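You operate a simulated robot arm through the tools that you are given. There is no shell and no other tool. Be economical: measure what you need, move in short steps, check, and stop when the job is done.

Carry out the task below with a simulated two-armed robot. There is one attempt and no reset: what you move stays moved.

Task
Wind the hanging film back by the hand wheel.
Fine: stop button on the narrow control box in, main switch on the wide control box to OFF and teal lever to AIR OFF first; free the stop button after; leave the main switch off; no jogging.

Only the result counts: the job must be done as asked and must still hold three seconds after the hand-in. Knocking over, shifting, dropping, spilling or breaking anything else fails it.

Robot
Two 7-joint arms with two-finger parallel grippers on one trunk, on a base that drives. Base frame: it is fixed to the floor where the robot stands at the start and does not move with it; the origin is under the middle of the robot, x ahead of it, y to its left, z up. Lengths are in mm, angles in rad, forces in N, time in s.
The left shoulder is at the start at [50, 165, 1205], the right one opposite. With the tool pointing down near the work surface each hand reaches from about 240 to 700 mm from the robot's upright axis, wherever it stands, measured 20 degrees to its own side. Places, roughly: hand wheel on the film roll [800, 1100, 800]; main switch on the wide control box [800, 1300, 900]; narrow film unit [900, 500, 1000]; stop button on the narrow control box [400, 0, 1200]; teal lever on the narrow control box [500, -200, 1000]. Payload 3.91 kg a hand.
The tool frame of a hand sits at the grasp point between the pads (the TCP): z along the fingers, y along the line on which they close. The tips reach 30 mm beyond it. Largest opening 110 mm; finger width 20, thickness 10; the body of the gripper, 48 by 112 mm, starts 55 mm behind the TCP.
Orientation is that of the tool frame in the base frame, as a unit quaternion [x, y, z, w]. With the fingers straight down and closing along the base's y, the tool's x points along the base's -x, its y along +y and its z along -z.

Tools
- The arms move only by the tool move_arm. It takes "left_series", "right_series" or both (then of equal length, played together; a hand with none holds still); each is a list of rows, each an object of numbers (a shift or turn left out is 0, a gripper value left out holds the last): "dx", "dy", "dz": the shift along the base's x, y, z in mm; "ax", "ay", "az": the turn, a rotation vector about the base's x, y, z in rad; "claw": the finger opening in mm, from 0 to 110. In form: [{"dx": .., "dy": .., "dz": .., "ax": .., "ay": .., "az": .., "claw": ..}, ...]. A call has 1 to 12 rows; each row shifts and turns the commanded pose from where the row before left it. Rows are played at 5 a second. More than 50 mm and 0.15 rad between two rows, or a gripper value outside its range, and nothing of the call is played. A pose out of reach is approached as far as the arm can. The call stops where the force on the tool passes 90 N (or 10 N more than at its start, if that is more) or the arm is blocked; 0.2 s more then pass. Each finger travels about 45 mm/s and halts on what it meets, pressing with about 31 N; the grip force reading is that of the motor and also rises with nothing between the fingers. The clock runs only during rows and for 0.2 s after the last one: add rows that do not move to give the fingers time. The reply holds the time, the measured pose of the TCP, the force on the tool along the base axes, the opening and the grip force, in the units named above and with some noise, with the torque about the TCP (base axes, N m) and any sound that the robot's microphone picked up, and new pictures: "pictures" is both (left out), scene, wrist or none (wrist: the cameras of the hands that moved).
- Cameras (640 x 400 px; columns grow to the right, rows downward): "scene" is now at [119.1, -27, 1415.9]; the picture's right is [-0.31, -0.95, 0.00], its down [-0.16, 0.05, -0.99] and it looks along [0.94, -0.30, -0.17] (base axes); focal length 214 px, centre (320, 200). "left" rides on the left gripper at [72, -17, -103] in its tool frame; the picture's right is [0.23, 0.97, 0.00], its down [-0.76, 0.18, -0.62] and it looks along [-0.61, 0.14, 0.78] (tool axes); focal length 222 px, centre (320, 200). "right" rides on the right gripper at [72, 17, -103] in its tool frame; the picture's right is [-0.23, 0.97, 0.00], its down [-0.76, -0.18, -0.62] and it looks along [-0.61, -0.14, 0.78] (tool axes); focal length 222 px, centre (320, 200).
- slide_trunk(by): slides the trunk up (or, below 0, down) by that many mm; the arms and the scene camera ride with it, the base frame stays. It gives what a move gives, with no picture.
- drive_base(legs): drives the robot by 1 to 6 legs, each [ahead, left, turn to the left] in mm, mm and rad, along the robot's own axes; the way and the turn of a leg run together, so that a leg with both is an arc; at most 1500 mm and 3.142 rad a leg. The arms and the cameras ride along, it lands a little off, and it stops where it bumps. It gives what a move gives, and a new picture of the scene camera.
- pan_tilt(pan, tilt): turns the head with the scene camera to pan (to the left, within 1.396 rad either way) and tilt (down, from -0.506 to 1.204), counted from straight ahead of the robot. It gives what a move gives, and a new picture of the scene camera.
- point_at(camera, pixels): for up to 12 pixels [column, row] of the newest picture of that camera ("zoom" is the newest enlarged one), the place [x, y, z] in the base frame of the surface seen there, good to about 2 mm. The clock stands still meanwhile.
- enlarge(camera, box): a new picture of the part [left, top, right, bottom] of that camera's present view, enlarged. The clock stands still meanwhile.
- sign_off(): hands the job in; it is judged then, once.

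Go step by step. Measure first, check grasps and placings, and put right what went wrong. The budget is 80 turns and 260 pictures, counting those below and the enlarged ones. Unless the task says otherwise, let go and move clear before handing in, and close with one line.

The tools are called as name(argument=value, ...) on one line, values as JSON. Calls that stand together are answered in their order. move_arm: Moves the arms, as the interface text tells. Its arguments: {"type":"object","properties":{"left_series":{"type":"array"},"right_series":{"type":"array"},"pictures":{"type":"string","enum":["both","scene","wrist","none"]}},"required":[]} The other tools are called the same way: slide_trunk (by) slides the trunk up or down; drive_base (legs) drives the base; pan_tilt (pan, tilt) turns the head that bears the scene camera; point_at (camera, pixels) gives the place of the surface under pixels of a picture; enlarge (camera, box) takes an enlarged picture of a part of a camera's view; sign_off () hands the job in.

At the start:

```text
time: 0.0
left_position: [288.3, 20.9, 1430.1]
left_tcp_rot: [0.0, 1.0, 0.0, 0.0]
left_contact_force: [0.8, 0.8, 1.4]
left_moment: [0.0, 0.0, -0.03]
left_width: 110.2
left_grasp_force: 0.0
right_position: [317.7, -361.1, 999.4]
right_tcp_rot: [0.001, 1.0, 0.0, 0.0]
right_contact_force: [-0.9, 0.5, -0.8]
right_moment: [-0.02, -0.01, 0.01]
right_width: 110.3
right_grasp_force: 0.2
trunk travel left (down, up): [-425.0, 78.0]
robot x, y, heading: [-2.2, 0.3, 0.001]
head pan, tilt: [-0.311, 0.168]
```

scene: 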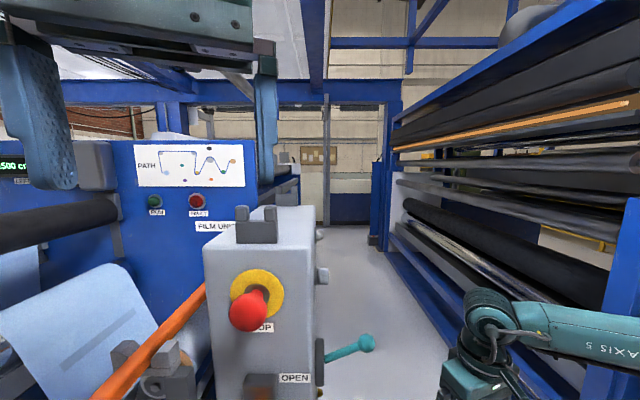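
right: 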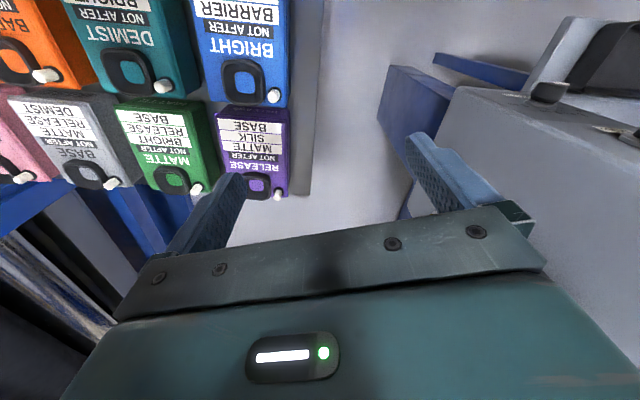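
left: 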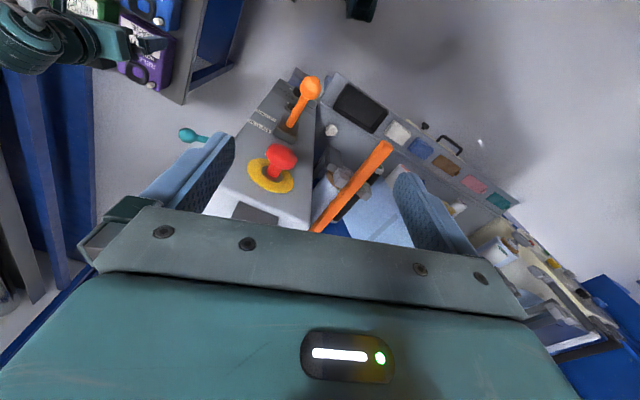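

The scene shows the red stop button near (250,308) on the narrow box and a teal lever near (366,343). I'll measure these and look around.

point_at(camera="scene", pixels=[[248, 310], [270, 283], [366, 343], [325, 357], [290, 240], [228, 350], [300, 330], [190, 300], [256, 222]])

enlarge(camera="scene", box=[180, 190, 400, 400])

pan_tilt(pan=0.7, tilt=0.4)

```text
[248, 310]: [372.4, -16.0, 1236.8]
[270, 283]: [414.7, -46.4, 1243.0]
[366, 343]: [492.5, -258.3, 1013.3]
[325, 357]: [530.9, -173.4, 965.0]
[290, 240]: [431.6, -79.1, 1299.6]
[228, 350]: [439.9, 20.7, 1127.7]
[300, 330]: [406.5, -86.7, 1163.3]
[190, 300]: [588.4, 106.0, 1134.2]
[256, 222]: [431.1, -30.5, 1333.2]
```

```text
1.90 times, centred on (290, 295) of scene
```

zoom: 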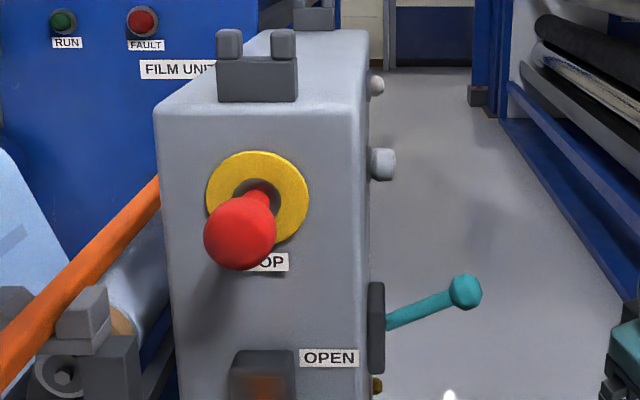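

```text
time: 1.3
left_position: [287.8, 22.5, 1429.4]
left_tcp_rot: [0.0, 1.0, 0.001, -0.001]
left_contact_force: [0.2, 0.1, -0.4]
left_moment: [-0.01, -0.01, 0.04]
left_width: 110.3
left_grasp_force: 0.1
right_position: [318.0, -361.1, 1000.6]
right_tcp_rot: [0.0, 1.0, 0.001, 0.0]
right_contact_force: [-0.4, -0.3, 0.0]
right_moment: [-0.02, 0.03, 0.01]
right_width: 110.2
right_grasp_force: 0.1
trunk travel left (down, up): [-425.0, 78.0]
robot x, y, heading: [-4.1, 0.6, 0.0]
head pan, tilt: [0.7, 0.4]
```

scene: 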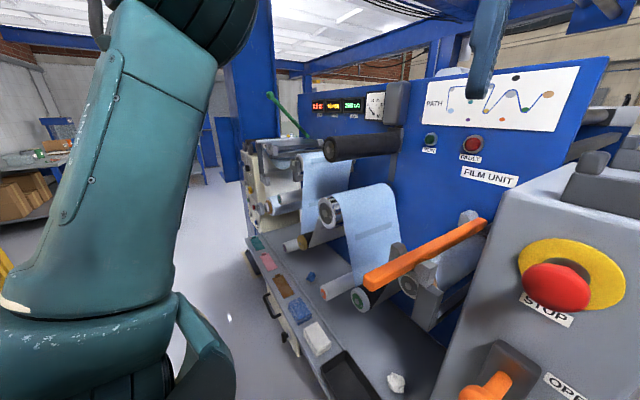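

The film unit is at (350,230), with a film roll near (375,230) and an orange bar at (420,255). I'll zoom in to identify the wheel and the labels.

enlarge(camera="scene", box=[230, 70, 490, 330])

enlarge(camera="scene", box=[230, 80, 390, 260])

enlarge(camera="scene", box=[400, 60, 560, 160])

point_at(camera="scene", pixels=[[360, 298], [330, 210], [372, 225], [370, 275], [278, 105], [300, 130], [265, 150], [248, 160], [550, 290], [490, 385], [375, 280], [305, 240]])

```text
1.54 times, centred on (360, 200) of scene
```

zoom: 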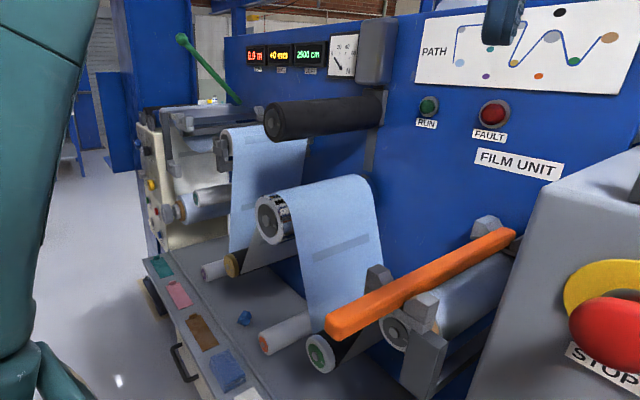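

```text
2.22 times, centred on (310, 170) of scene
```

zoom: 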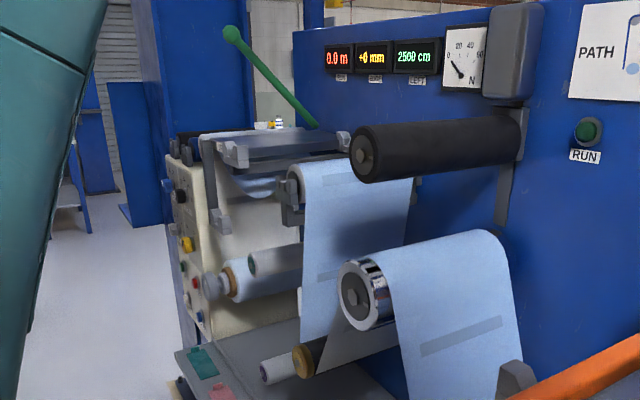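

```text
4.00 times, centred on (480, 110) of scene
```

zoom: 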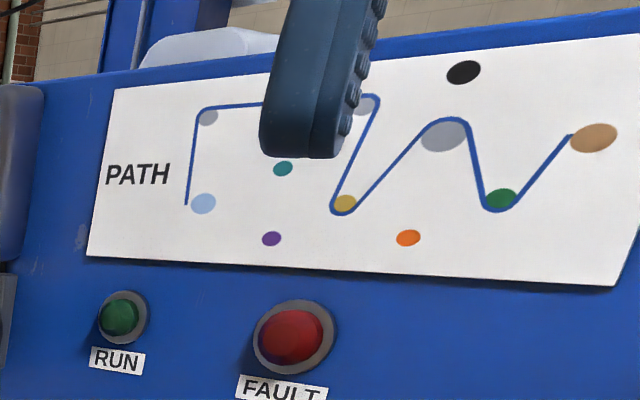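

```text
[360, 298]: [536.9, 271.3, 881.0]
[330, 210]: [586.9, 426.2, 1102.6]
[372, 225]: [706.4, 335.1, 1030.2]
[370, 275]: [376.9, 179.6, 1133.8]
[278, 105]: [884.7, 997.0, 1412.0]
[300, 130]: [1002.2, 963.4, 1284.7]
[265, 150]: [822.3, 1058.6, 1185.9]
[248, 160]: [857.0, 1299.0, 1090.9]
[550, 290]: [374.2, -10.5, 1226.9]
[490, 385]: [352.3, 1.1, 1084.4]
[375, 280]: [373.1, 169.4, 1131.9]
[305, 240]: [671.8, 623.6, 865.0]
```

The displays read "0.0 m, +0 mm, 2500 cm", and the film roll is around (280,150). I'll measure the narrow box's front face and the button axis.

point_at(camera="scene", pixels=[[470, 300], [500, 240], [620, 350], [555, 350], [470, 345], [610, 270], [540, 250], [525, 265], [610, 300], [553, 290], [570, 220], [540, 290]])

enlarge(camera="left", box=[170, 50, 420, 250])

point_at(camera="left", pixels=[[190, 135], [205, 138], [280, 155], [255, 175], [285, 185], [308, 85], [260, 210], [240, 150]])

```text
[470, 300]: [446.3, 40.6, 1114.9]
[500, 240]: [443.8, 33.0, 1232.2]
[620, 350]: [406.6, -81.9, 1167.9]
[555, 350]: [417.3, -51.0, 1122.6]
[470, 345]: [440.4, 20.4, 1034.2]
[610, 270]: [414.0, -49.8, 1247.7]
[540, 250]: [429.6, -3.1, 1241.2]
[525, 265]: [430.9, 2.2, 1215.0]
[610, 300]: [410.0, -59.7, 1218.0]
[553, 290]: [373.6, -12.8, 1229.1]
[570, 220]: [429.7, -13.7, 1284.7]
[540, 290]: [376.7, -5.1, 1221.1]
```

```text
2.00 times, centred on (295, 150) of left
```

zoom: 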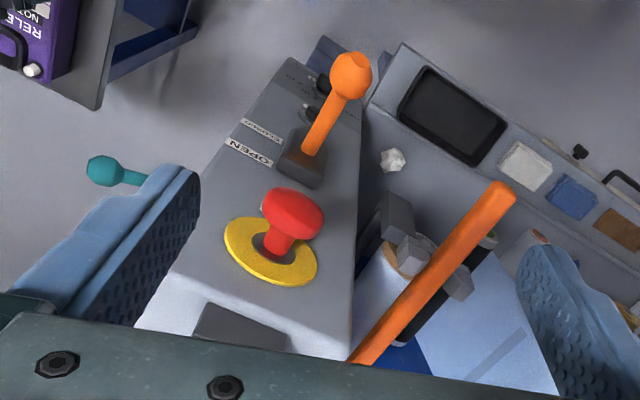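

```text
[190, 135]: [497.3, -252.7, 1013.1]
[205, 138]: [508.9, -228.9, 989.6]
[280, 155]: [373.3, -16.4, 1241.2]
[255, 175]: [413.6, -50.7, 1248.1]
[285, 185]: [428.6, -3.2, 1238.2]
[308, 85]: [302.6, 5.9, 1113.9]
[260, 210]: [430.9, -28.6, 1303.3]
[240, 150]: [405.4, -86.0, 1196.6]
```

The face normal is about (-0.953, 0.302, 0), and the button tip is near (373,-11,1232). I'll close the left fingers, yaw to match the face, and lower in front of the button.

move_arm(left_series=[{"claw": 0, "az": -0.1}, {"az": -0.1}, {"az": -0.107, "dx": 10, "dy": -5}, {"dx": 14, "dy": -6}, {"dx": 14, "dy": -6}, {"dz": -30}, {"dz": -40}, {"dz": -40}, {"dz": -40}, {"dz": -39}])

enlarge(camera="scene", box=[400, 150, 640, 400])

```text
time: 3.5
left_position: [327.3, 5.3, 1241.4]
left_tcp_rot: [0.152, 0.988, -0.001, 0.002]
left_contact_force: [0.1, -0.2, 0.7]
left_moment: [-0.02, 0.02, 0.03]
left_width: 0.0
left_grasp_force: 31.0
right_position: [318.4, -360.5, 999.1]
right_tcp_rot: [0.001, 1.0, 0.0, 0.0]
right_contact_force: [-0.7, 0.2, -0.4]
right_moment: [-0.03, 0.03, -0.01]
right_width: 110.0
right_grasp_force: 0.1
trunk travel left (down, up): [-425.0, 78.0]
robot x, y, heading: [0.6, -1.1, -0.002]
head pan, tilt: [0.7, 0.4]
```

scene: 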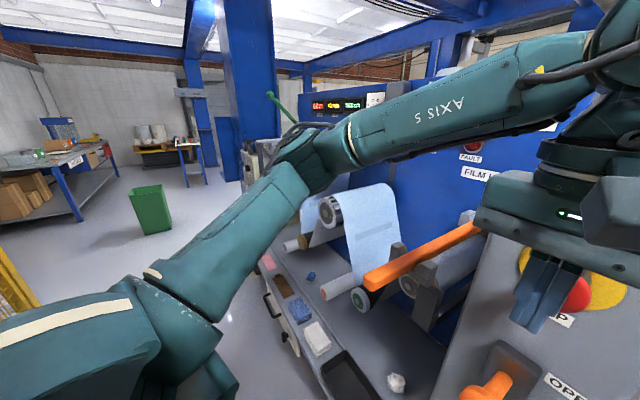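
left: 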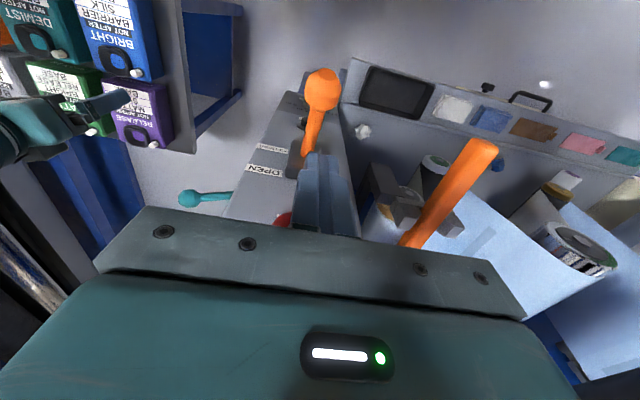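

```text
1.60 times, centred on (520, 275) of scene
```

zoom: 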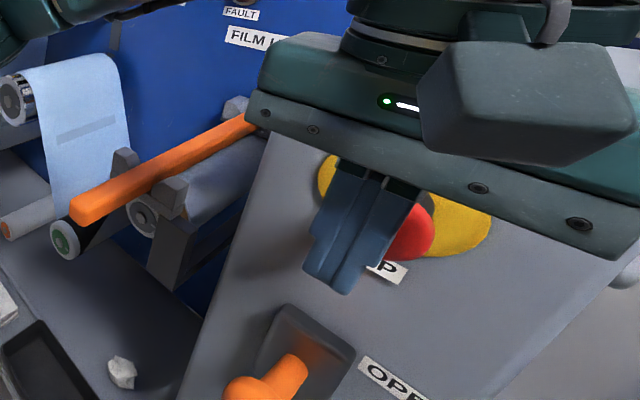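

The fingers are aligned in front of the button. I'll push along the axis in small steps.

move_arm(left_series=[{"dx": 19, "dy": -6}, {"dx": 12.4, "dy": -3.9}, {"dx": 3.8, "dy": -1.2}, {"dx": 3.8, "dy": -1.2}, {"dx": 3.8, "dy": -1.2}, {"dx": 3.8, "dy": -1.2}, {"dx": 2.9, "dy": -0.9}], pictures="scene")

```text
time: 5.1
left_position: [374.7, -10.9, 1240.5]
left_tcp_rot: [0.152, 0.988, 0.0, 0.0]
left_contact_force: [0.1, -0.4, -0.6]
left_moment: [0.01, -0.01, 0.02]
left_width: 0.0
left_grasp_force: 31.1
right_position: [319.0, -360.8, 1001.2]
right_tcp_rot: [0.001, 1.0, 0.0, 0.0]
right_contact_force: [0.0, 0.1, -0.1]
right_moment: [0.01, 0.03, -0.02]
right_width: 110.1
right_grasp_force: 0.0
trunk travel left (down, up): [-425.0, 78.0]
robot x, y, heading: [2.4, -0.9, -0.0]
head pan, tilt: [0.7, 0.4]
```

scene: 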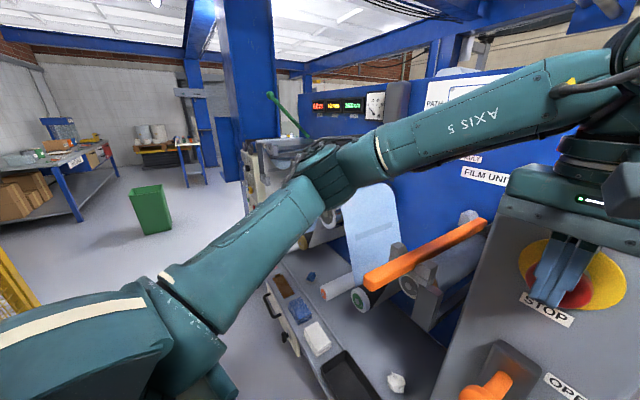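

No force yet, so the button may have already latched. I'll back off and measure it.

move_arm(left_series=[{"dx": -38, "dy": 12}, {"dx": -19, "dy": 6, "dz": 40}, {"dz": 50}], pictures="scene")

enlarge(camera="scene", box=[440, 180, 640, 380])

point_at(camera="scene", pixels=[[553, 290], [565, 285], [575, 280], [560, 295]])

```text
time: 5.9
left_position: [317.2, 8.3, 1330.0]
left_tcp_rot: [0.153, 0.988, 0.0, 0.0]
left_contact_force: [0.2, 0.5, 0.4]
left_moment: [-0.01, -0.01, -0.01]
left_width: 0.0
left_grasp_force: 30.7
right_position: [316.3, -361.0, 999.9]
right_tcp_rot: [-0.001, 1.0, 0.0, 0.001]
right_contact_force: [-0.5, -0.2, 0.1]
right_moment: [-0.01, -0.03, 0.02]
right_width: 110.1
right_grasp_force: 0.1
trunk travel left (down, up): [-425.0, 78.0]
robot x, y, heading: [2.7, -1.3, 0.003]
head pan, tilt: [0.7, 0.4]
```

scene: 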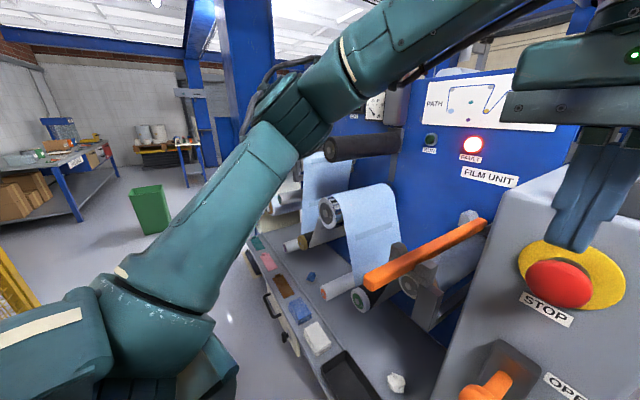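

```text
2.00 times, centred on (540, 280) of scene
```

zoom: 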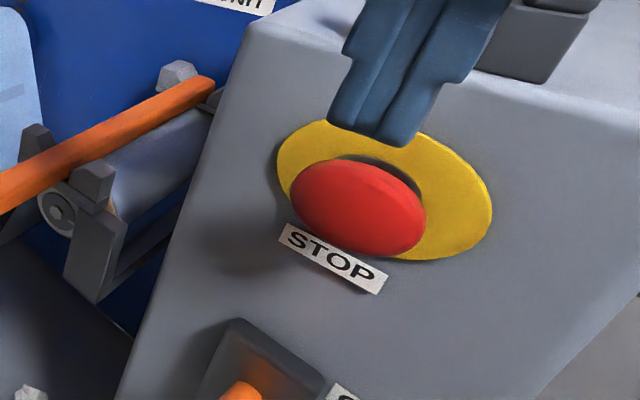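

```text
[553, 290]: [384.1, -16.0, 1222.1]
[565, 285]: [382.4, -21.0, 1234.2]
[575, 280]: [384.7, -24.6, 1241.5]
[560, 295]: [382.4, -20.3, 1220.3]
```

The button sits about 10 mm further in, it stays there, and FAULT is lit. Now I'll look at the teal lever.

pan_tilt(pan=-0.5, tilt=0.7)

enlarge(camera="right", box=[380, 0, 640, 240])

```text
time: 7.3
left_position: [318.5, 7.9, 1330.4]
left_tcp_rot: [0.154, 0.988, 0.0, 0.0]
left_contact_force: [0.1, -0.3, -0.6]
left_moment: [0.01, 0.0, 0.0]
left_width: 0.0
left_grasp_force: 30.9
right_position: [318.7, -359.4, 1000.5]
right_tcp_rot: [0.0, 1.0, 0.0, 0.0]
right_contact_force: [-0.8, 0.1, 0.8]
right_moment: [-0.01, -0.02, 0.0]
right_width: 109.9
right_grasp_force: 0.0
trunk travel left (down, up): [-425.0, 78.0]
robot x, y, heading: [-0.6, 1.6, -0.001]
head pan, tilt: [-0.499, 0.7]
```

scene: 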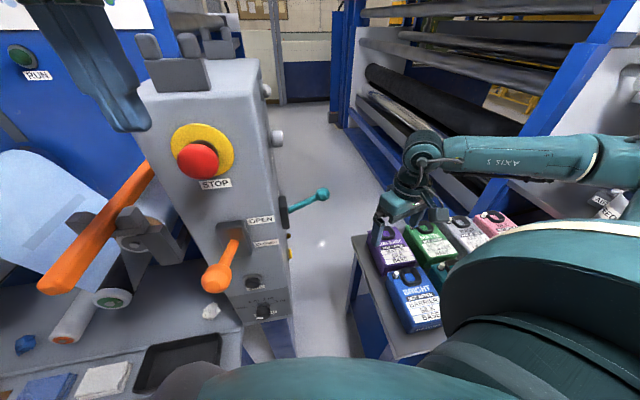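

```text
1.67 times, centred on (510, 120) of right
```

zoom: 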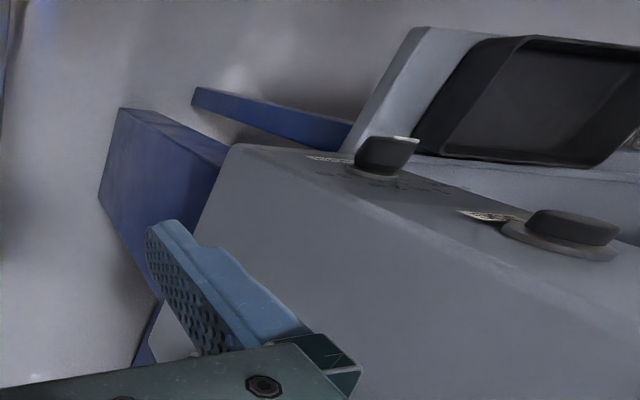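

The lever's side face isn't visible from here. I'll measure the right-hand surroundings before driving sideways.

point_at(camera="scene", pixels=[[395, 245], [420, 290], [495, 220], [410, 340], [322, 194], [284, 215], [275, 150], [290, 250], [265, 90], [275, 137], [262, 310], [365, 260]])

enlarge(camera="scene", box=[200, 60, 360, 340])

```text
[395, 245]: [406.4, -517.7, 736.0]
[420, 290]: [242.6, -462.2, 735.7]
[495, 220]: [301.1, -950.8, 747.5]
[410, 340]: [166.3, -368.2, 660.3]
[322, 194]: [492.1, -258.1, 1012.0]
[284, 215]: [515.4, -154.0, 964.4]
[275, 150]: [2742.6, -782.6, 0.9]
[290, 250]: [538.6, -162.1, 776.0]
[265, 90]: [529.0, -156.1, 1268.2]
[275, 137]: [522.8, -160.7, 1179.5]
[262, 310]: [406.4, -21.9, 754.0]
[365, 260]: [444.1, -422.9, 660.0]
```

```text
1.43 times, centred on (280, 200) of scene
```

zoom: 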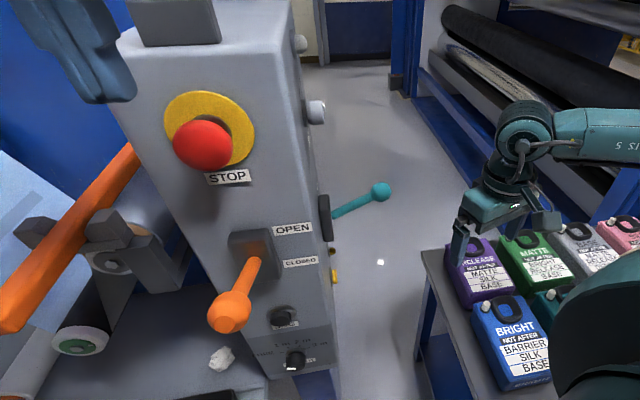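

The side table (z≈660–736) blocks driving right. I'll use the right wrist camera instead, yawing the right hand toward the side face.

move_arm(right_series=[{"dz": 40, "az": 0.15}, {"dz": 40, "az": 0.15}, {"dx": 20, "dy": -10, "dz": 20, "az": 0.15}, {"dx": 20, "dy": -10, "az": 0.15}, {"dx": 20, "dy": -10, "az": 0.15}, {"dx": 20, "dy": -10, "az": 0.15}, {"dx": 20, "dy": -10, "az": 0.15}, {"dx": 20, "dy": -10, "az": 0.15}])

enlarge(camera="right", box=[160, 0, 480, 240])

```text
time: 9.1
left_position: [317.9, 7.1, 1329.4]
left_tcp_rot: [0.153, 0.988, 0.0, 0.0]
left_contact_force: [-0.6, 0.0, 0.3]
left_moment: [-0.01, 0.01, -0.02]
left_width: 0.2
left_grasp_force: 30.9
right_position: [314.7, -189.9, 1101.0]
right_tcp_rot: [-0.562, 0.827, -0.002, 0.001]
right_contact_force: [-0.1, 0.5, 0.4]
right_moment: [0.01, -0.02, -0.02]
right_width: 110.3
right_grasp_force: 0.0
right hand out of reach, approached as far as the arm can: row 4, 5, 6, 7, 8
trunk travel left (down, up): [-425.0, 78.0]
robot x, y, heading: [1.1, -4.0, -0.003]
head pan, tilt: [-0.499, 0.7]
```

scene: 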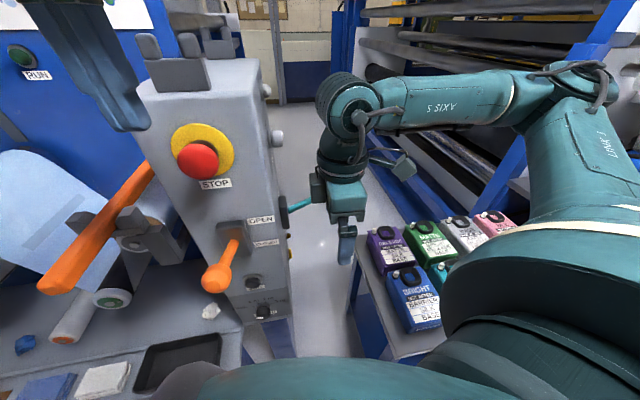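
right: 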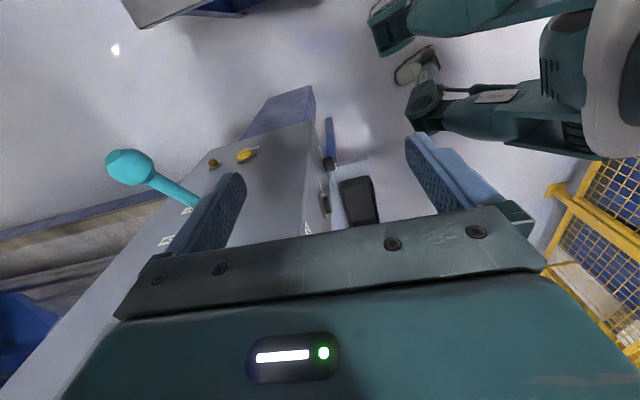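

```text
1.67 times, centred on (320, 120) of right
```

zoom: 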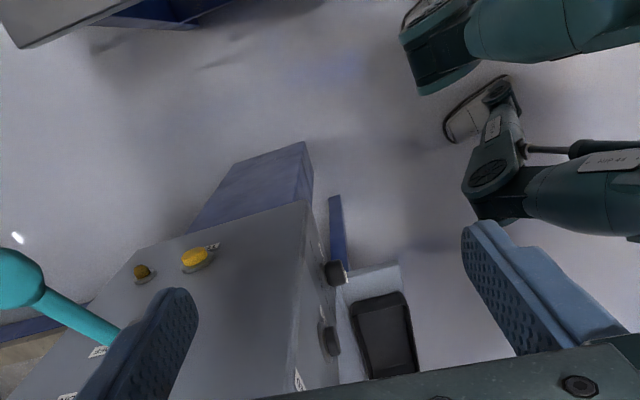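

The hand stopped short near (315,-190,1101), but the wrist view shows the lever and white tags at (187,210) and (165,240). I'll zoom in on them.

enlarge(camera="right", box=[90, 130, 250, 280])

point_at(camera="right", pixels=[[187, 210], [165, 240], [128, 165], [175, 188], [195, 202], [245, 155], [150, 262], [185, 225]])

```text
2.67 times, centred on (170, 205) of right
```

zoom: 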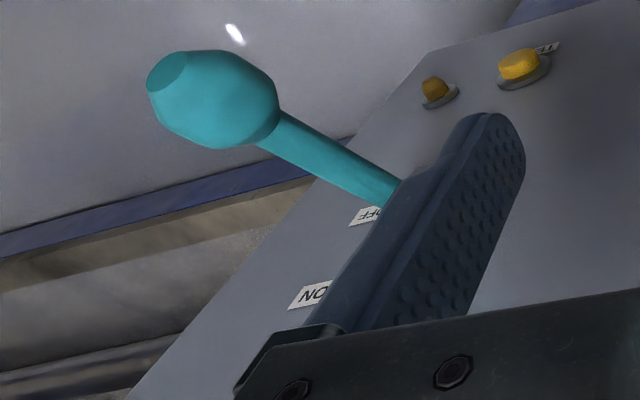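

```text
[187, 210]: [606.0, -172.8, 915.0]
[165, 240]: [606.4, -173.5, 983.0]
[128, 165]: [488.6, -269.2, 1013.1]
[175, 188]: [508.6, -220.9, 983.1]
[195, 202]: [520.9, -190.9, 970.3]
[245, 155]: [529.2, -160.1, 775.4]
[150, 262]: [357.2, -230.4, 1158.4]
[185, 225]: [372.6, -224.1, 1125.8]
```

AIR OFF is the lower tag (z≈915) and AIR ON the upper (z≈983). The lever is up at ON, so it toggles down. I'll undo the yaw, close the right fingers and check where the hand goes.

move_arm(right_series=[{"az": -0.15, "claw": 0}, {"az": -0.15}, {"az": -0.15}, {"az": -0.15}, {"az": -0.15}, {"az": -0.15}, {"az": -0.15}, {"az": -0.15}])

```text
time: 10.9
left_position: [318.1, 6.4, 1331.3]
left_tcp_rot: [0.154, 0.988, -0.001, 0.0]
left_contact_force: [-0.5, 0.3, 0.6]
left_moment: [0.0, 0.03, -0.01]
left_width: 0.0
left_grasp_force: 31.0
right_position: [314.5, -191.3, 1101.8]
right_tcp_rot: [0.002, 1.0, 0.0, 0.001]
right_contact_force: [0.1, 0.0, -0.2]
right_moment: [0.01, -0.01, -0.01]
right_width: 0.0
right_grasp_force: 30.6
trunk travel left (down, up): [-425.0, 78.0]
robot x, y, heading: [-0.5, -3.6, 0.001]
head pan, tilt: [-0.499, 0.7]
```

scene: 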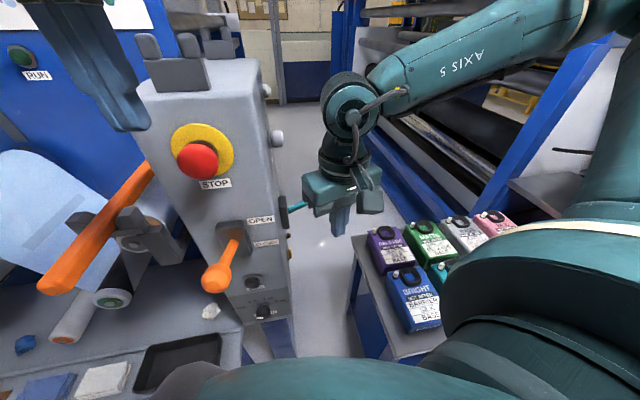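
right: 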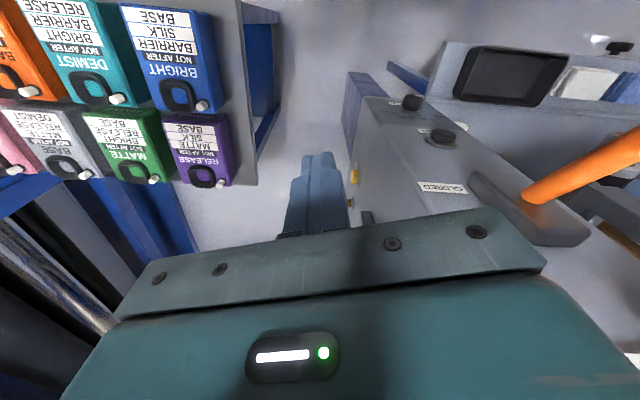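

The hand is at (314.5,-191,1102) with the fingers closed. I'll go above the knob at about (492,-264).

move_arm(right_series=[{"dy": -37}, {"dy": -36}, {"dx": 45}, {"dx": 45}, {"dx": 45}, {"dx": 42}, {}])

point_at(camera="scene", pixels=[[322, 194]])

```text
time: 12.5
left_position: [318.2, 6.7, 1331.4]
left_tcp_rot: [0.154, 0.988, 0.001, -0.001]
left_contact_force: [0.8, 0.0, 0.0]
left_moment: [0.02, -0.02, 0.04]
left_width: 0.0
left_grasp_force: 31.5
right_position: [490.4, -265.4, 1101.7]
right_tcp_rot: [0.0, 1.0, 0.0, 0.001]
right_contact_force: [0.1, -0.8, -0.7]
right_moment: [0.0, -0.04, 0.02]
right_width: 0.0
right_grasp_force: 31.0
trunk travel left (down, up): [-425.0, 78.0]
robot x, y, heading: [-1.4, 1.7, 0.003]
head pan, tilt: [-0.499, 0.7]
```

scene: 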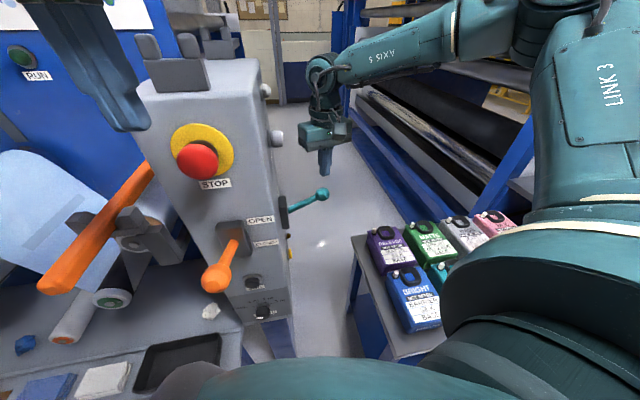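
right: 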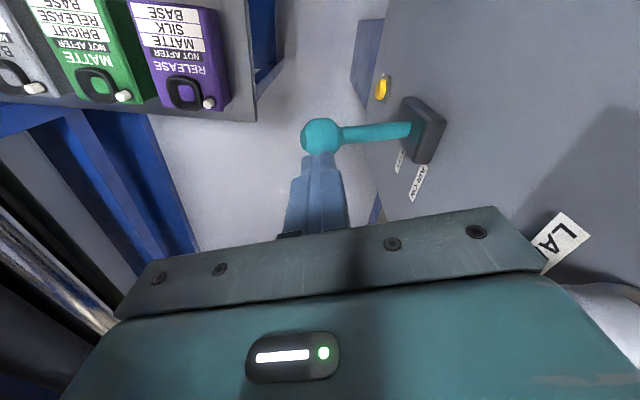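

```text
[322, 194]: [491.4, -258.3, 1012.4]
```

The fingers are directly above the teal knob at (320,135) in the right view. I'll push down.

move_arm(right_series=[{"dz": -30}, {"dz": -20}, {"dz": -15}, {"dz": -15}, {"dz": -15}, {"dz": -15}, {"dz": -15}, {"dz": -15}])

```text
time: 14.3
left_position: [318.5, 6.9, 1330.5]
left_tcp_rot: [0.153, 0.988, 0.0, 0.0]
left_contact_force: [0.5, -0.1, -0.1]
left_moment: [0.01, -0.02, 0.03]
left_width: 0.1
left_grasp_force: 30.9
right_position: [491.6, -263.9, 961.9]
right_tcp_rot: [0.001, 1.0, 0.0, 0.0]
right_contact_force: [-0.8, -0.1, 0.2]
right_moment: [0.03, -0.02, 0.0]
right_width: 0.0
right_grasp_force: 30.4
trunk travel left (down, up): [-425.0, 78.0]
robot x, y, heading: [0.6, -2.4, -0.001]
head pan, tilt: [-0.499, 0.7]
```

scene: 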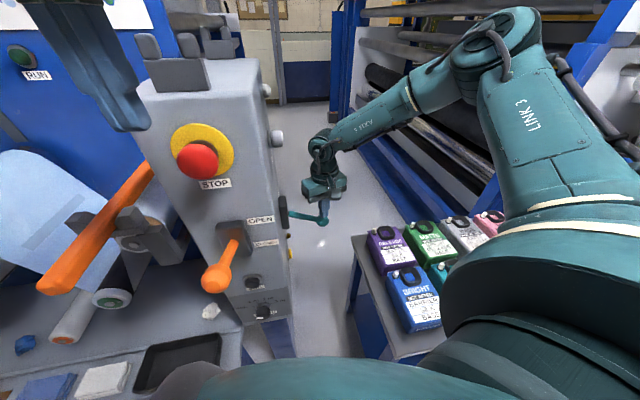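
right: 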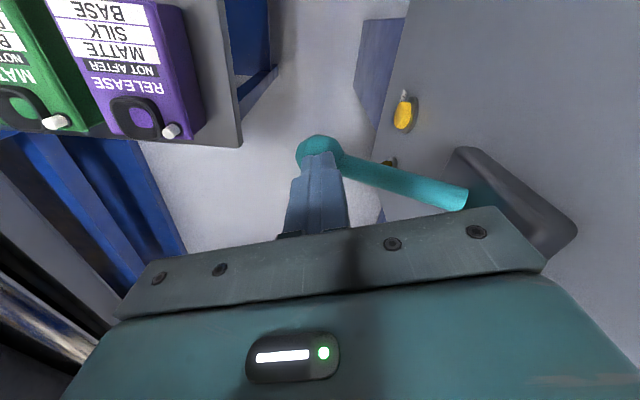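

The lever has swung below horizontal with little resistance. I'll push a bit further until it stops.

move_arm(right_series=[{"dz": -10}, {"dz": -10}, {"dz": -8}, {"dz": -6}])

point_at(camera="right", pixels=[[310, 150], [380, 178]])

```text
time: 15.3
left_position: [309.6, 8.6, 1333.1]
left_tcp_rot: [0.154, 0.988, -0.001, 0.003]
left_contact_force: [0.9, 0.2, -0.7]
left_moment: [0.01, 0.03, 0.01]
left_width: 0.1
left_grasp_force: 30.5
right_position: [490.5, -264.7, 946.2]
right_tcp_rot: [0.003, 1.0, -0.001, 0.011]
right_contact_force: [-33.7, -4.7, 55.0]
right_moment: [-0.26, 0.42, 0.1]
right_width: 0.0
right_grasp_force: 31.1
trunk travel left (down, up): [-425.0, 78.0]
robot x, y, heading: [-0.4, 1.8, -0.005]
head pan, tilt: [-0.499, 0.7]
stopped in row 4 (right hand): the force on the tool passed its limit at 95 N (the readings are from after the stop); the commanded pose is now the measured one
```

scene: 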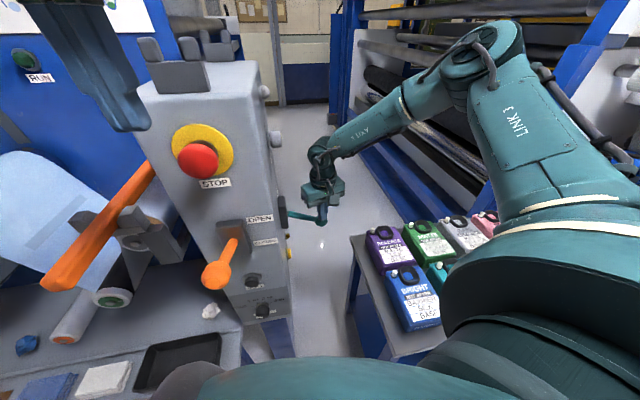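
right: 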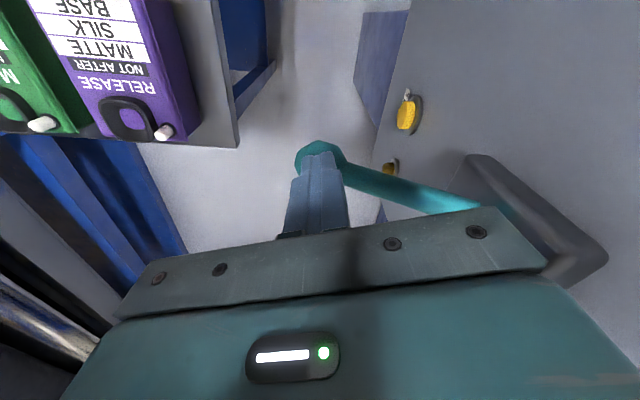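

```text
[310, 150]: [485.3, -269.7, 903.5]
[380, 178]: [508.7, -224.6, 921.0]
```

The lever is at its lower stop. I'll lift, retreat the right hand, and verify that it holds.

move_arm(right_series=[{"dz": 30}, {"dz": 50}, {"dz": 50}, {"dz": 30, "dx": -20}, {"dx": -50}, {"dx": -50}, {"dx": -50}])

enlarge(camera="scene", box=[180, 100, 380, 340])

point_at(camera="scene", pixels=[[322, 218], [205, 158]])

```text
time: 16.9
left_position: [316.6, 6.5, 1329.5]
left_tcp_rot: [0.154, 0.988, -0.001, 0.0]
left_contact_force: [0.2, 0.0, 0.1]
left_moment: [0.0, -0.01, 0.02]
left_width: 0.0
left_grasp_force: 31.1
right_position: [326.1, -268.9, 1098.5]
right_tcp_rot: [0.002, 1.0, 0.0, 0.011]
right_contact_force: [0.8, -0.1, -1.3]
right_moment: [0.01, -0.02, -0.02]
right_width: 0.1
right_grasp_force: 30.9
trunk travel left (down, up): [-425.0, 78.0]
robot x, y, heading: [0.4, 0.9, 0.0]
head pan, tilt: [-0.499, 0.7]
```

scene: 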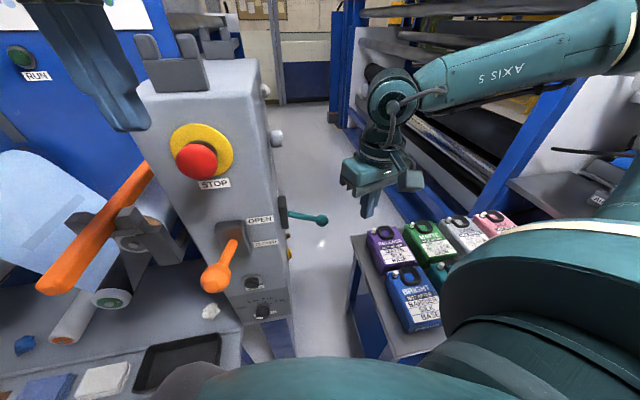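
right: 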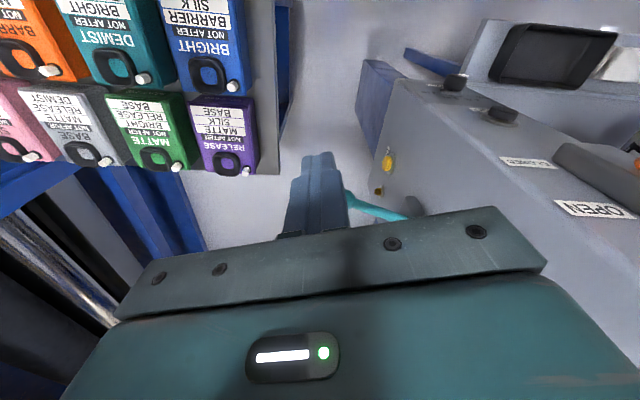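

```text
1.67 times, centred on (280, 220) of scene
```

zoom: 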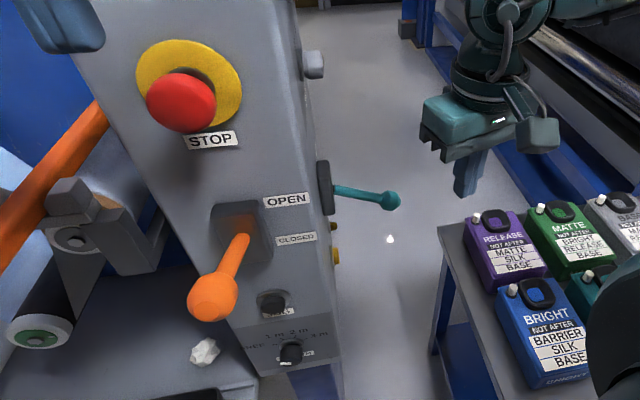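

```text
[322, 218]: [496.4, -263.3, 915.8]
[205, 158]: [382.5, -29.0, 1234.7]
```

AIR OFF is set: the lever holds at z≈916. Now I'll look left to plan the drive to the film roll and wide box.

pan_tilt(pan=0.95, tilt=0.5)

enlarge(camera="scene", box=[260, 60, 520, 330])

```text
time: 18.4
left_position: [317.6, 7.1, 1330.5]
left_tcp_rot: [0.154, 0.988, 0.0, 0.0]
left_contact_force: [0.5, -0.2, -0.1]
left_moment: [0.02, -0.02, -0.01]
left_width: 0.0
left_grasp_force: 31.2
right_position: [328.2, -266.7, 1097.1]
right_tcp_rot: [0.002, 1.0, 0.0, 0.009]
right_contact_force: [0.1, -0.3, 1.1]
right_moment: [0.0, -0.02, 0.02]
right_width: 0.0
right_grasp_force: 31.3
trunk travel left (down, up): [-425.0, 78.0]
robot x, y, heading: [-0.4, 0.2, -0.002]
head pan, tilt: [0.949, 0.499]
```

scene: 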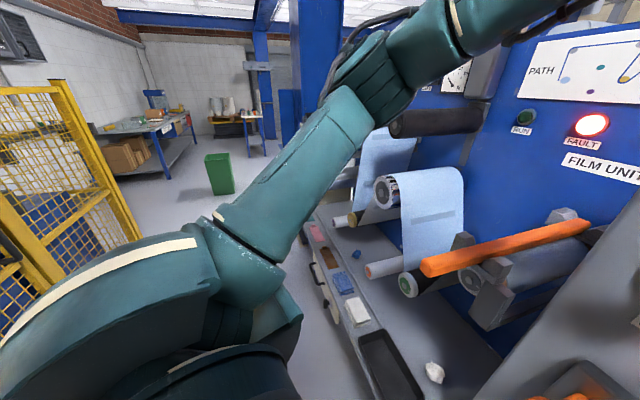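

```text
1.48 times, centred on (390, 195) of scene
```

zoom: 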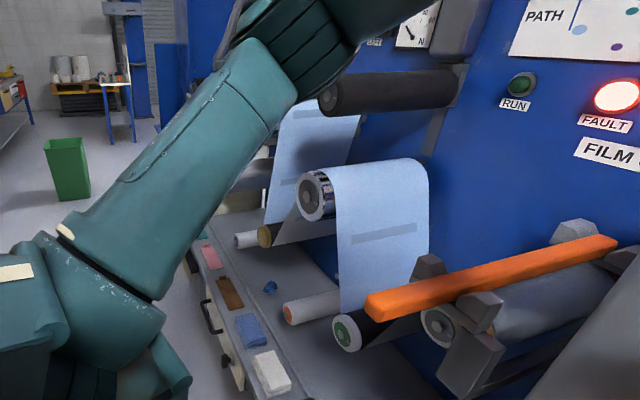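

point_at(camera="scene", pixels=[[350, 340], [320, 250], [315, 265], [323, 302], [220, 175], [130, 225], [140, 235], [340, 290], [300, 215], [380, 210], [392, 130], [370, 380]])

```text
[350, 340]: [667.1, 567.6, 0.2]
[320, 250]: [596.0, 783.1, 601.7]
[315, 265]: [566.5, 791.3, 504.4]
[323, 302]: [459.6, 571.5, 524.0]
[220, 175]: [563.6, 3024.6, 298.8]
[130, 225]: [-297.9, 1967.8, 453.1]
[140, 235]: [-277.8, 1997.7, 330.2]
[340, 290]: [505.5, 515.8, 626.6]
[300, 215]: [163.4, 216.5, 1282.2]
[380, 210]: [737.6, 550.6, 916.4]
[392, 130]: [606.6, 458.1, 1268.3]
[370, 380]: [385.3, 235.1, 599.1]
```

The machine front runs along about (0.33,0.94), so it's yawed −0.31 from me. I'll drive left with some clearance and then look again.

drive_base(legs=[[-60, 0, 0], [0, 900, 0], [0, 0, -0.305]])

pan_tilt(pan=0.0, tilt=0.5)

```text
time: 28.4
left_position: [240.6, 835.8, 1330.0]
left_tcp_rot: [0.292, 0.956, 0.0, 0.0]
left_contact_force: [-0.3, 0.6, 0.3]
left_moment: [-0.03, 0.0, 0.01]
left_width: 0.1
left_grasp_force: 31.2
right_position: [173.1, 571.3, 1097.6]
right_tcp_rot: [0.144, 0.99, -0.001, 0.008]
right_contact_force: [-0.3, 0.2, 0.6]
right_moment: [0.0, -0.03, -0.01]
right_width: 0.2
right_grasp_force: 31.6
trunk travel left (down, up): [-425.0, 78.0]
robot x, y, heading: [-69.4, 922.0, -0.282]
head pan, tilt: [0.949, 0.499]
```

scene: 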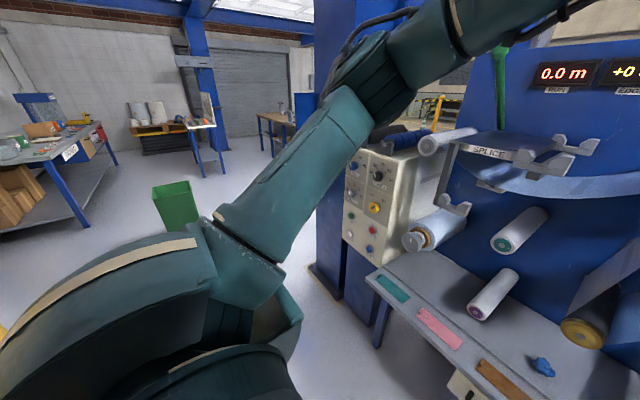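

```text
time: 29.6
left_position: [239.1, 837.1, 1330.7]
left_tcp_rot: [0.291, 0.957, -0.001, -0.001]
left_contact_force: [0.6, -1.1, 0.3]
left_moment: [0.03, 0.0, 0.0]
left_width: 0.1
left_grasp_force: 30.8
right_position: [172.4, 571.2, 1097.7]
right_tcp_rot: [0.144, 0.99, -0.001, 0.008]
right_contact_force: [0.3, 0.8, 0.6]
right_moment: [0.01, -0.01, -0.02]
right_width: 0.0
right_grasp_force: 31.2
trunk travel left (down, up): [-425.0, 78.0]
robot x, y, heading: [-69.4, 921.0, -0.287]
head pan, tilt: [0.0, 0.499]
```

scene: 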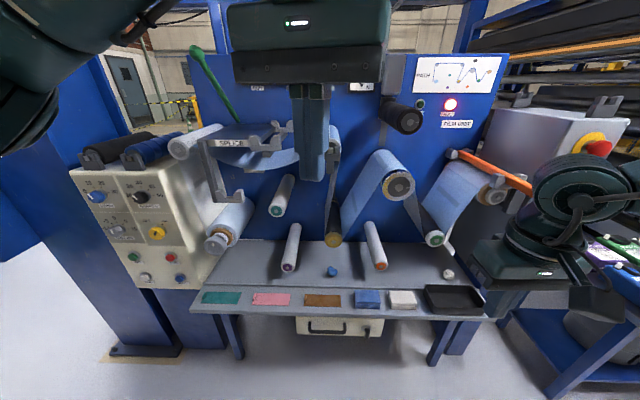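

Good overview: the wide box is at (140,220) and the film roll with wheel at (225,230). I'll zoom on both.

enlarge(camera="scene", box=[70, 100, 310, 300])

enlarge(camera="scene", box=[150, 100, 350, 280])

enlarge(camera="scene", box=[70, 160, 210, 290])

enlarge(camera="scene", box=[180, 180, 270, 270])

point_at(camera="scene", pixels=[[217, 240], [225, 232], [240, 210], [205, 238], [118, 230], [97, 197], [135, 257], [158, 233], [110, 215], [200, 250], [90, 230], [235, 190]])

```text
2.00 times, centred on (190, 200) of scene
```

zoom: 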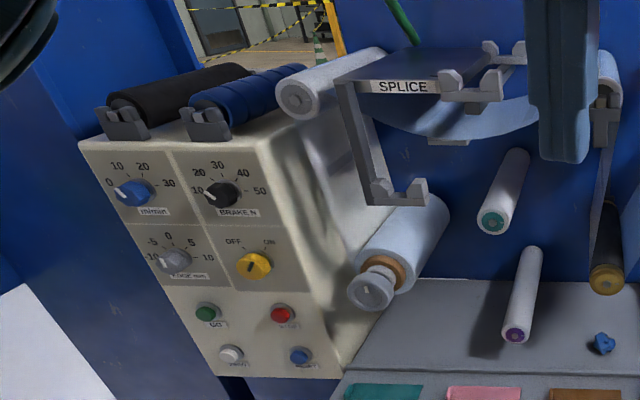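

```text
2.22 times, centred on (250, 190) of scene
```

zoom: 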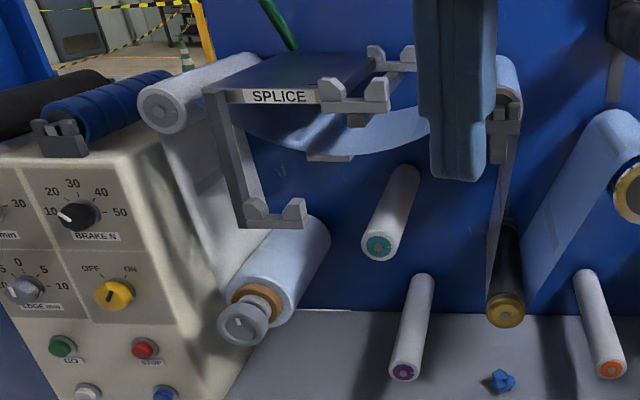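

```text
3.08 times, centred on (140, 225) of scene
```

zoom: 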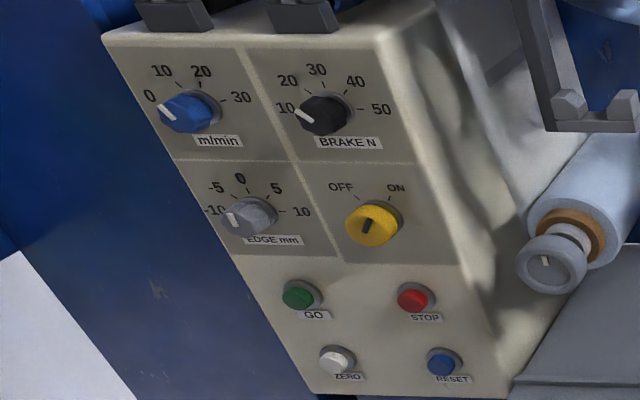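

```text
4.44 times, centred on (225, 225) of scene
```

zoom: 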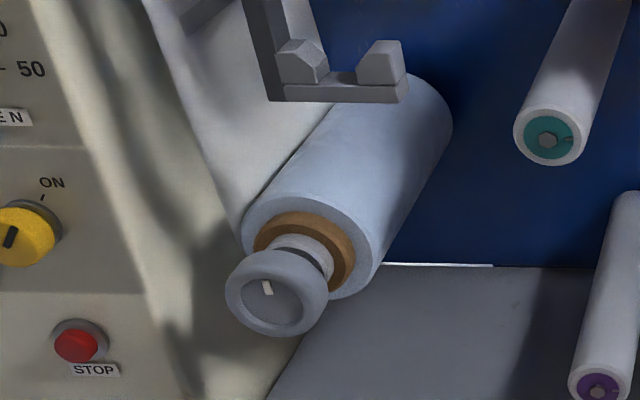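

```text
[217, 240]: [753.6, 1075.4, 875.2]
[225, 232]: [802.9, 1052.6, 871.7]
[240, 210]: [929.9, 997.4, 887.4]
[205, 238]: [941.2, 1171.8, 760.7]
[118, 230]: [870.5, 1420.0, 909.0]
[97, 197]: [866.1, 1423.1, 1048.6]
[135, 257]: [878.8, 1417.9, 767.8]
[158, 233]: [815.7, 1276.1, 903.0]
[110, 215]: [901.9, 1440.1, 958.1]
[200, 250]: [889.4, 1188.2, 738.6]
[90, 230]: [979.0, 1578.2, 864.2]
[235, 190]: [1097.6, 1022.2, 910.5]
```

The main switch is the yellow knob pointing at ON, with OFF to its left. The slack film sags under SPLICE and leaves the left side of the roll going up, so it should wind counter-clockwise seen from the front. I'll measure the wheel and box face, then drive closer.

point_at(camera="scene", pixels=[[214, 246], [209, 240], [222, 246], [216, 254], [158, 233], [156, 231], [140, 240], [120, 200], [165, 190], [160, 270], [185, 275], [150, 225]])

drive_base(legs=[[0, 320, 0], [150, 0, -0.02]])

```text
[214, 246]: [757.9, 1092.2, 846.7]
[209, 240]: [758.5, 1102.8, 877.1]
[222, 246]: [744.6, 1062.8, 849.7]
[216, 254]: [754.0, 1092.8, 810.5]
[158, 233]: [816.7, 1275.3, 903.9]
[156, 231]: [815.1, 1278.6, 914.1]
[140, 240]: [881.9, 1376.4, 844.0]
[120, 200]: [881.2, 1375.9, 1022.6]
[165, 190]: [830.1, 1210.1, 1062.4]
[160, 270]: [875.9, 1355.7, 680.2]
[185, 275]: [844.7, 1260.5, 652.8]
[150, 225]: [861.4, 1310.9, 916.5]
```

```text
time: 34.0
left_position: [467.2, 1093.7, 1329.7]
left_tcp_rot: [0.3, 0.954, 0.0, 0.0]
left_contact_force: [0.4, -0.2, 0.3]
left_moment: [0.01, 0.03, 0.0]
left_width: 0.1
left_grasp_force: 30.7
right_position: [394.2, 827.8, 1098.7]
right_tcp_rot: [0.153, 0.988, -0.002, 0.009]
right_contact_force: [-0.5, 0.8, 0.2]
right_moment: [-0.01, 0.01, 0.02]
right_width: 0.2
right_grasp_force: 30.7
trunk travel left (down, up): [-425.0, 78.0]
robot x, y, heading: [162.8, 1180.9, -0.308]
head pan, tilt: [0.0, 0.499]
```

scene: 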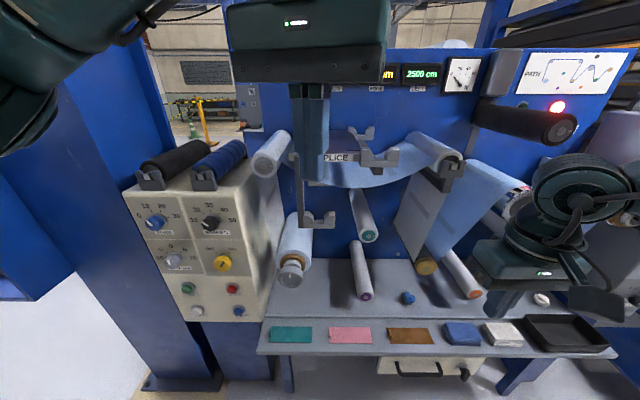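

I'm now at a good standing spot: the switch is about 590 mm ahead and 290 left. I'll swing the left hand horizontal, facing the machine, while moving it left at height.

move_arm(left_series=[{"az": 0.149}, {"az": 0.149}, {"ax": -0.0433, "ay": -0.1363, "dx": 14, "dy": 44.3}, {"ax": -0.0433, "ay": -0.1363, "dx": 14, "dy": 44.3}, {"ax": -0.0433, "ay": -0.1363, "dx": 14, "dy": 44.3}, {"ax": -0.0433, "ay": -0.1363, "dx": 14, "dy": 44.3}, {"ax": -0.0433, "ay": -0.1363, "dx": 14, "dy": 44.3}, {"ax": -0.0433, "ay": -0.1363, "dx": 14, "dy": 44.3}, {"ax": -0.0433, "ay": -0.1363, "dz": -40}, {"ax": -0.0433, "ay": -0.1363, "dz": -40}, {"ax": -0.0433, "ay": -0.1363, "dz": -40}, {"ax": -0.0433, "ay": -0.1363, "dz": -40}])

```text
time: 36.6
left_position: [659.9, 1397.1, 1255.9]
left_tcp_rot: [0.119, 0.746, -0.1, 0.648]
left_contact_force: [0.0, 0.3, 0.5]
left_moment: [0.02, 0.03, 0.0]
left_width: 0.1
left_grasp_force: 31.2
left hand out of reach, approached as far as the arm can: row 10, 11, 12
right_position: [394.7, 830.1, 1097.7]
right_tcp_rot: [0.153, 0.988, -0.002, 0.008]
right_contact_force: [1.5, 0.0, 0.0]
right_moment: [0.02, -0.01, 0.0]
right_width: 0.0
right_grasp_force: 31.4
trunk travel left (down, up): [-425.0, 78.0]
robot x, y, heading: [163.2, 1180.0, -0.298]
head pan, tilt: [0.0, 0.499]
```

scene: 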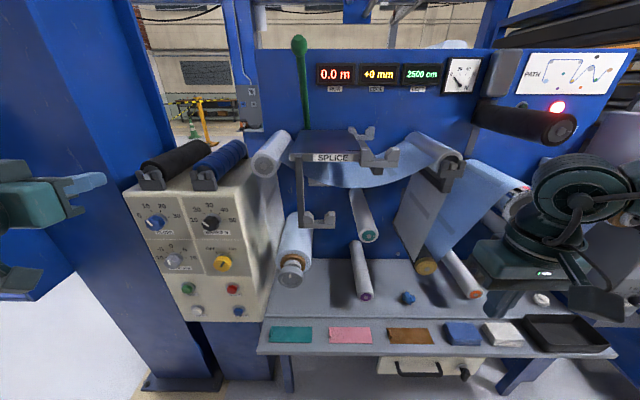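
left: 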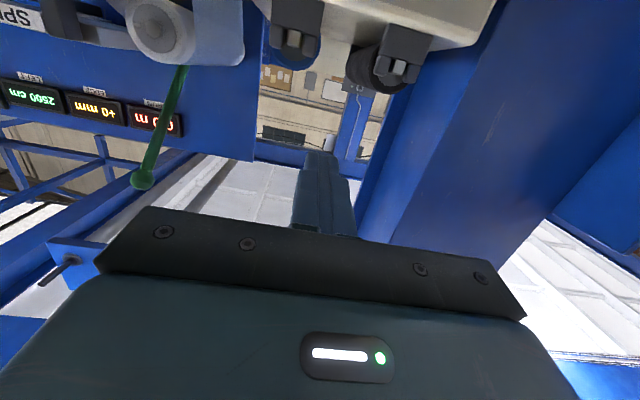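

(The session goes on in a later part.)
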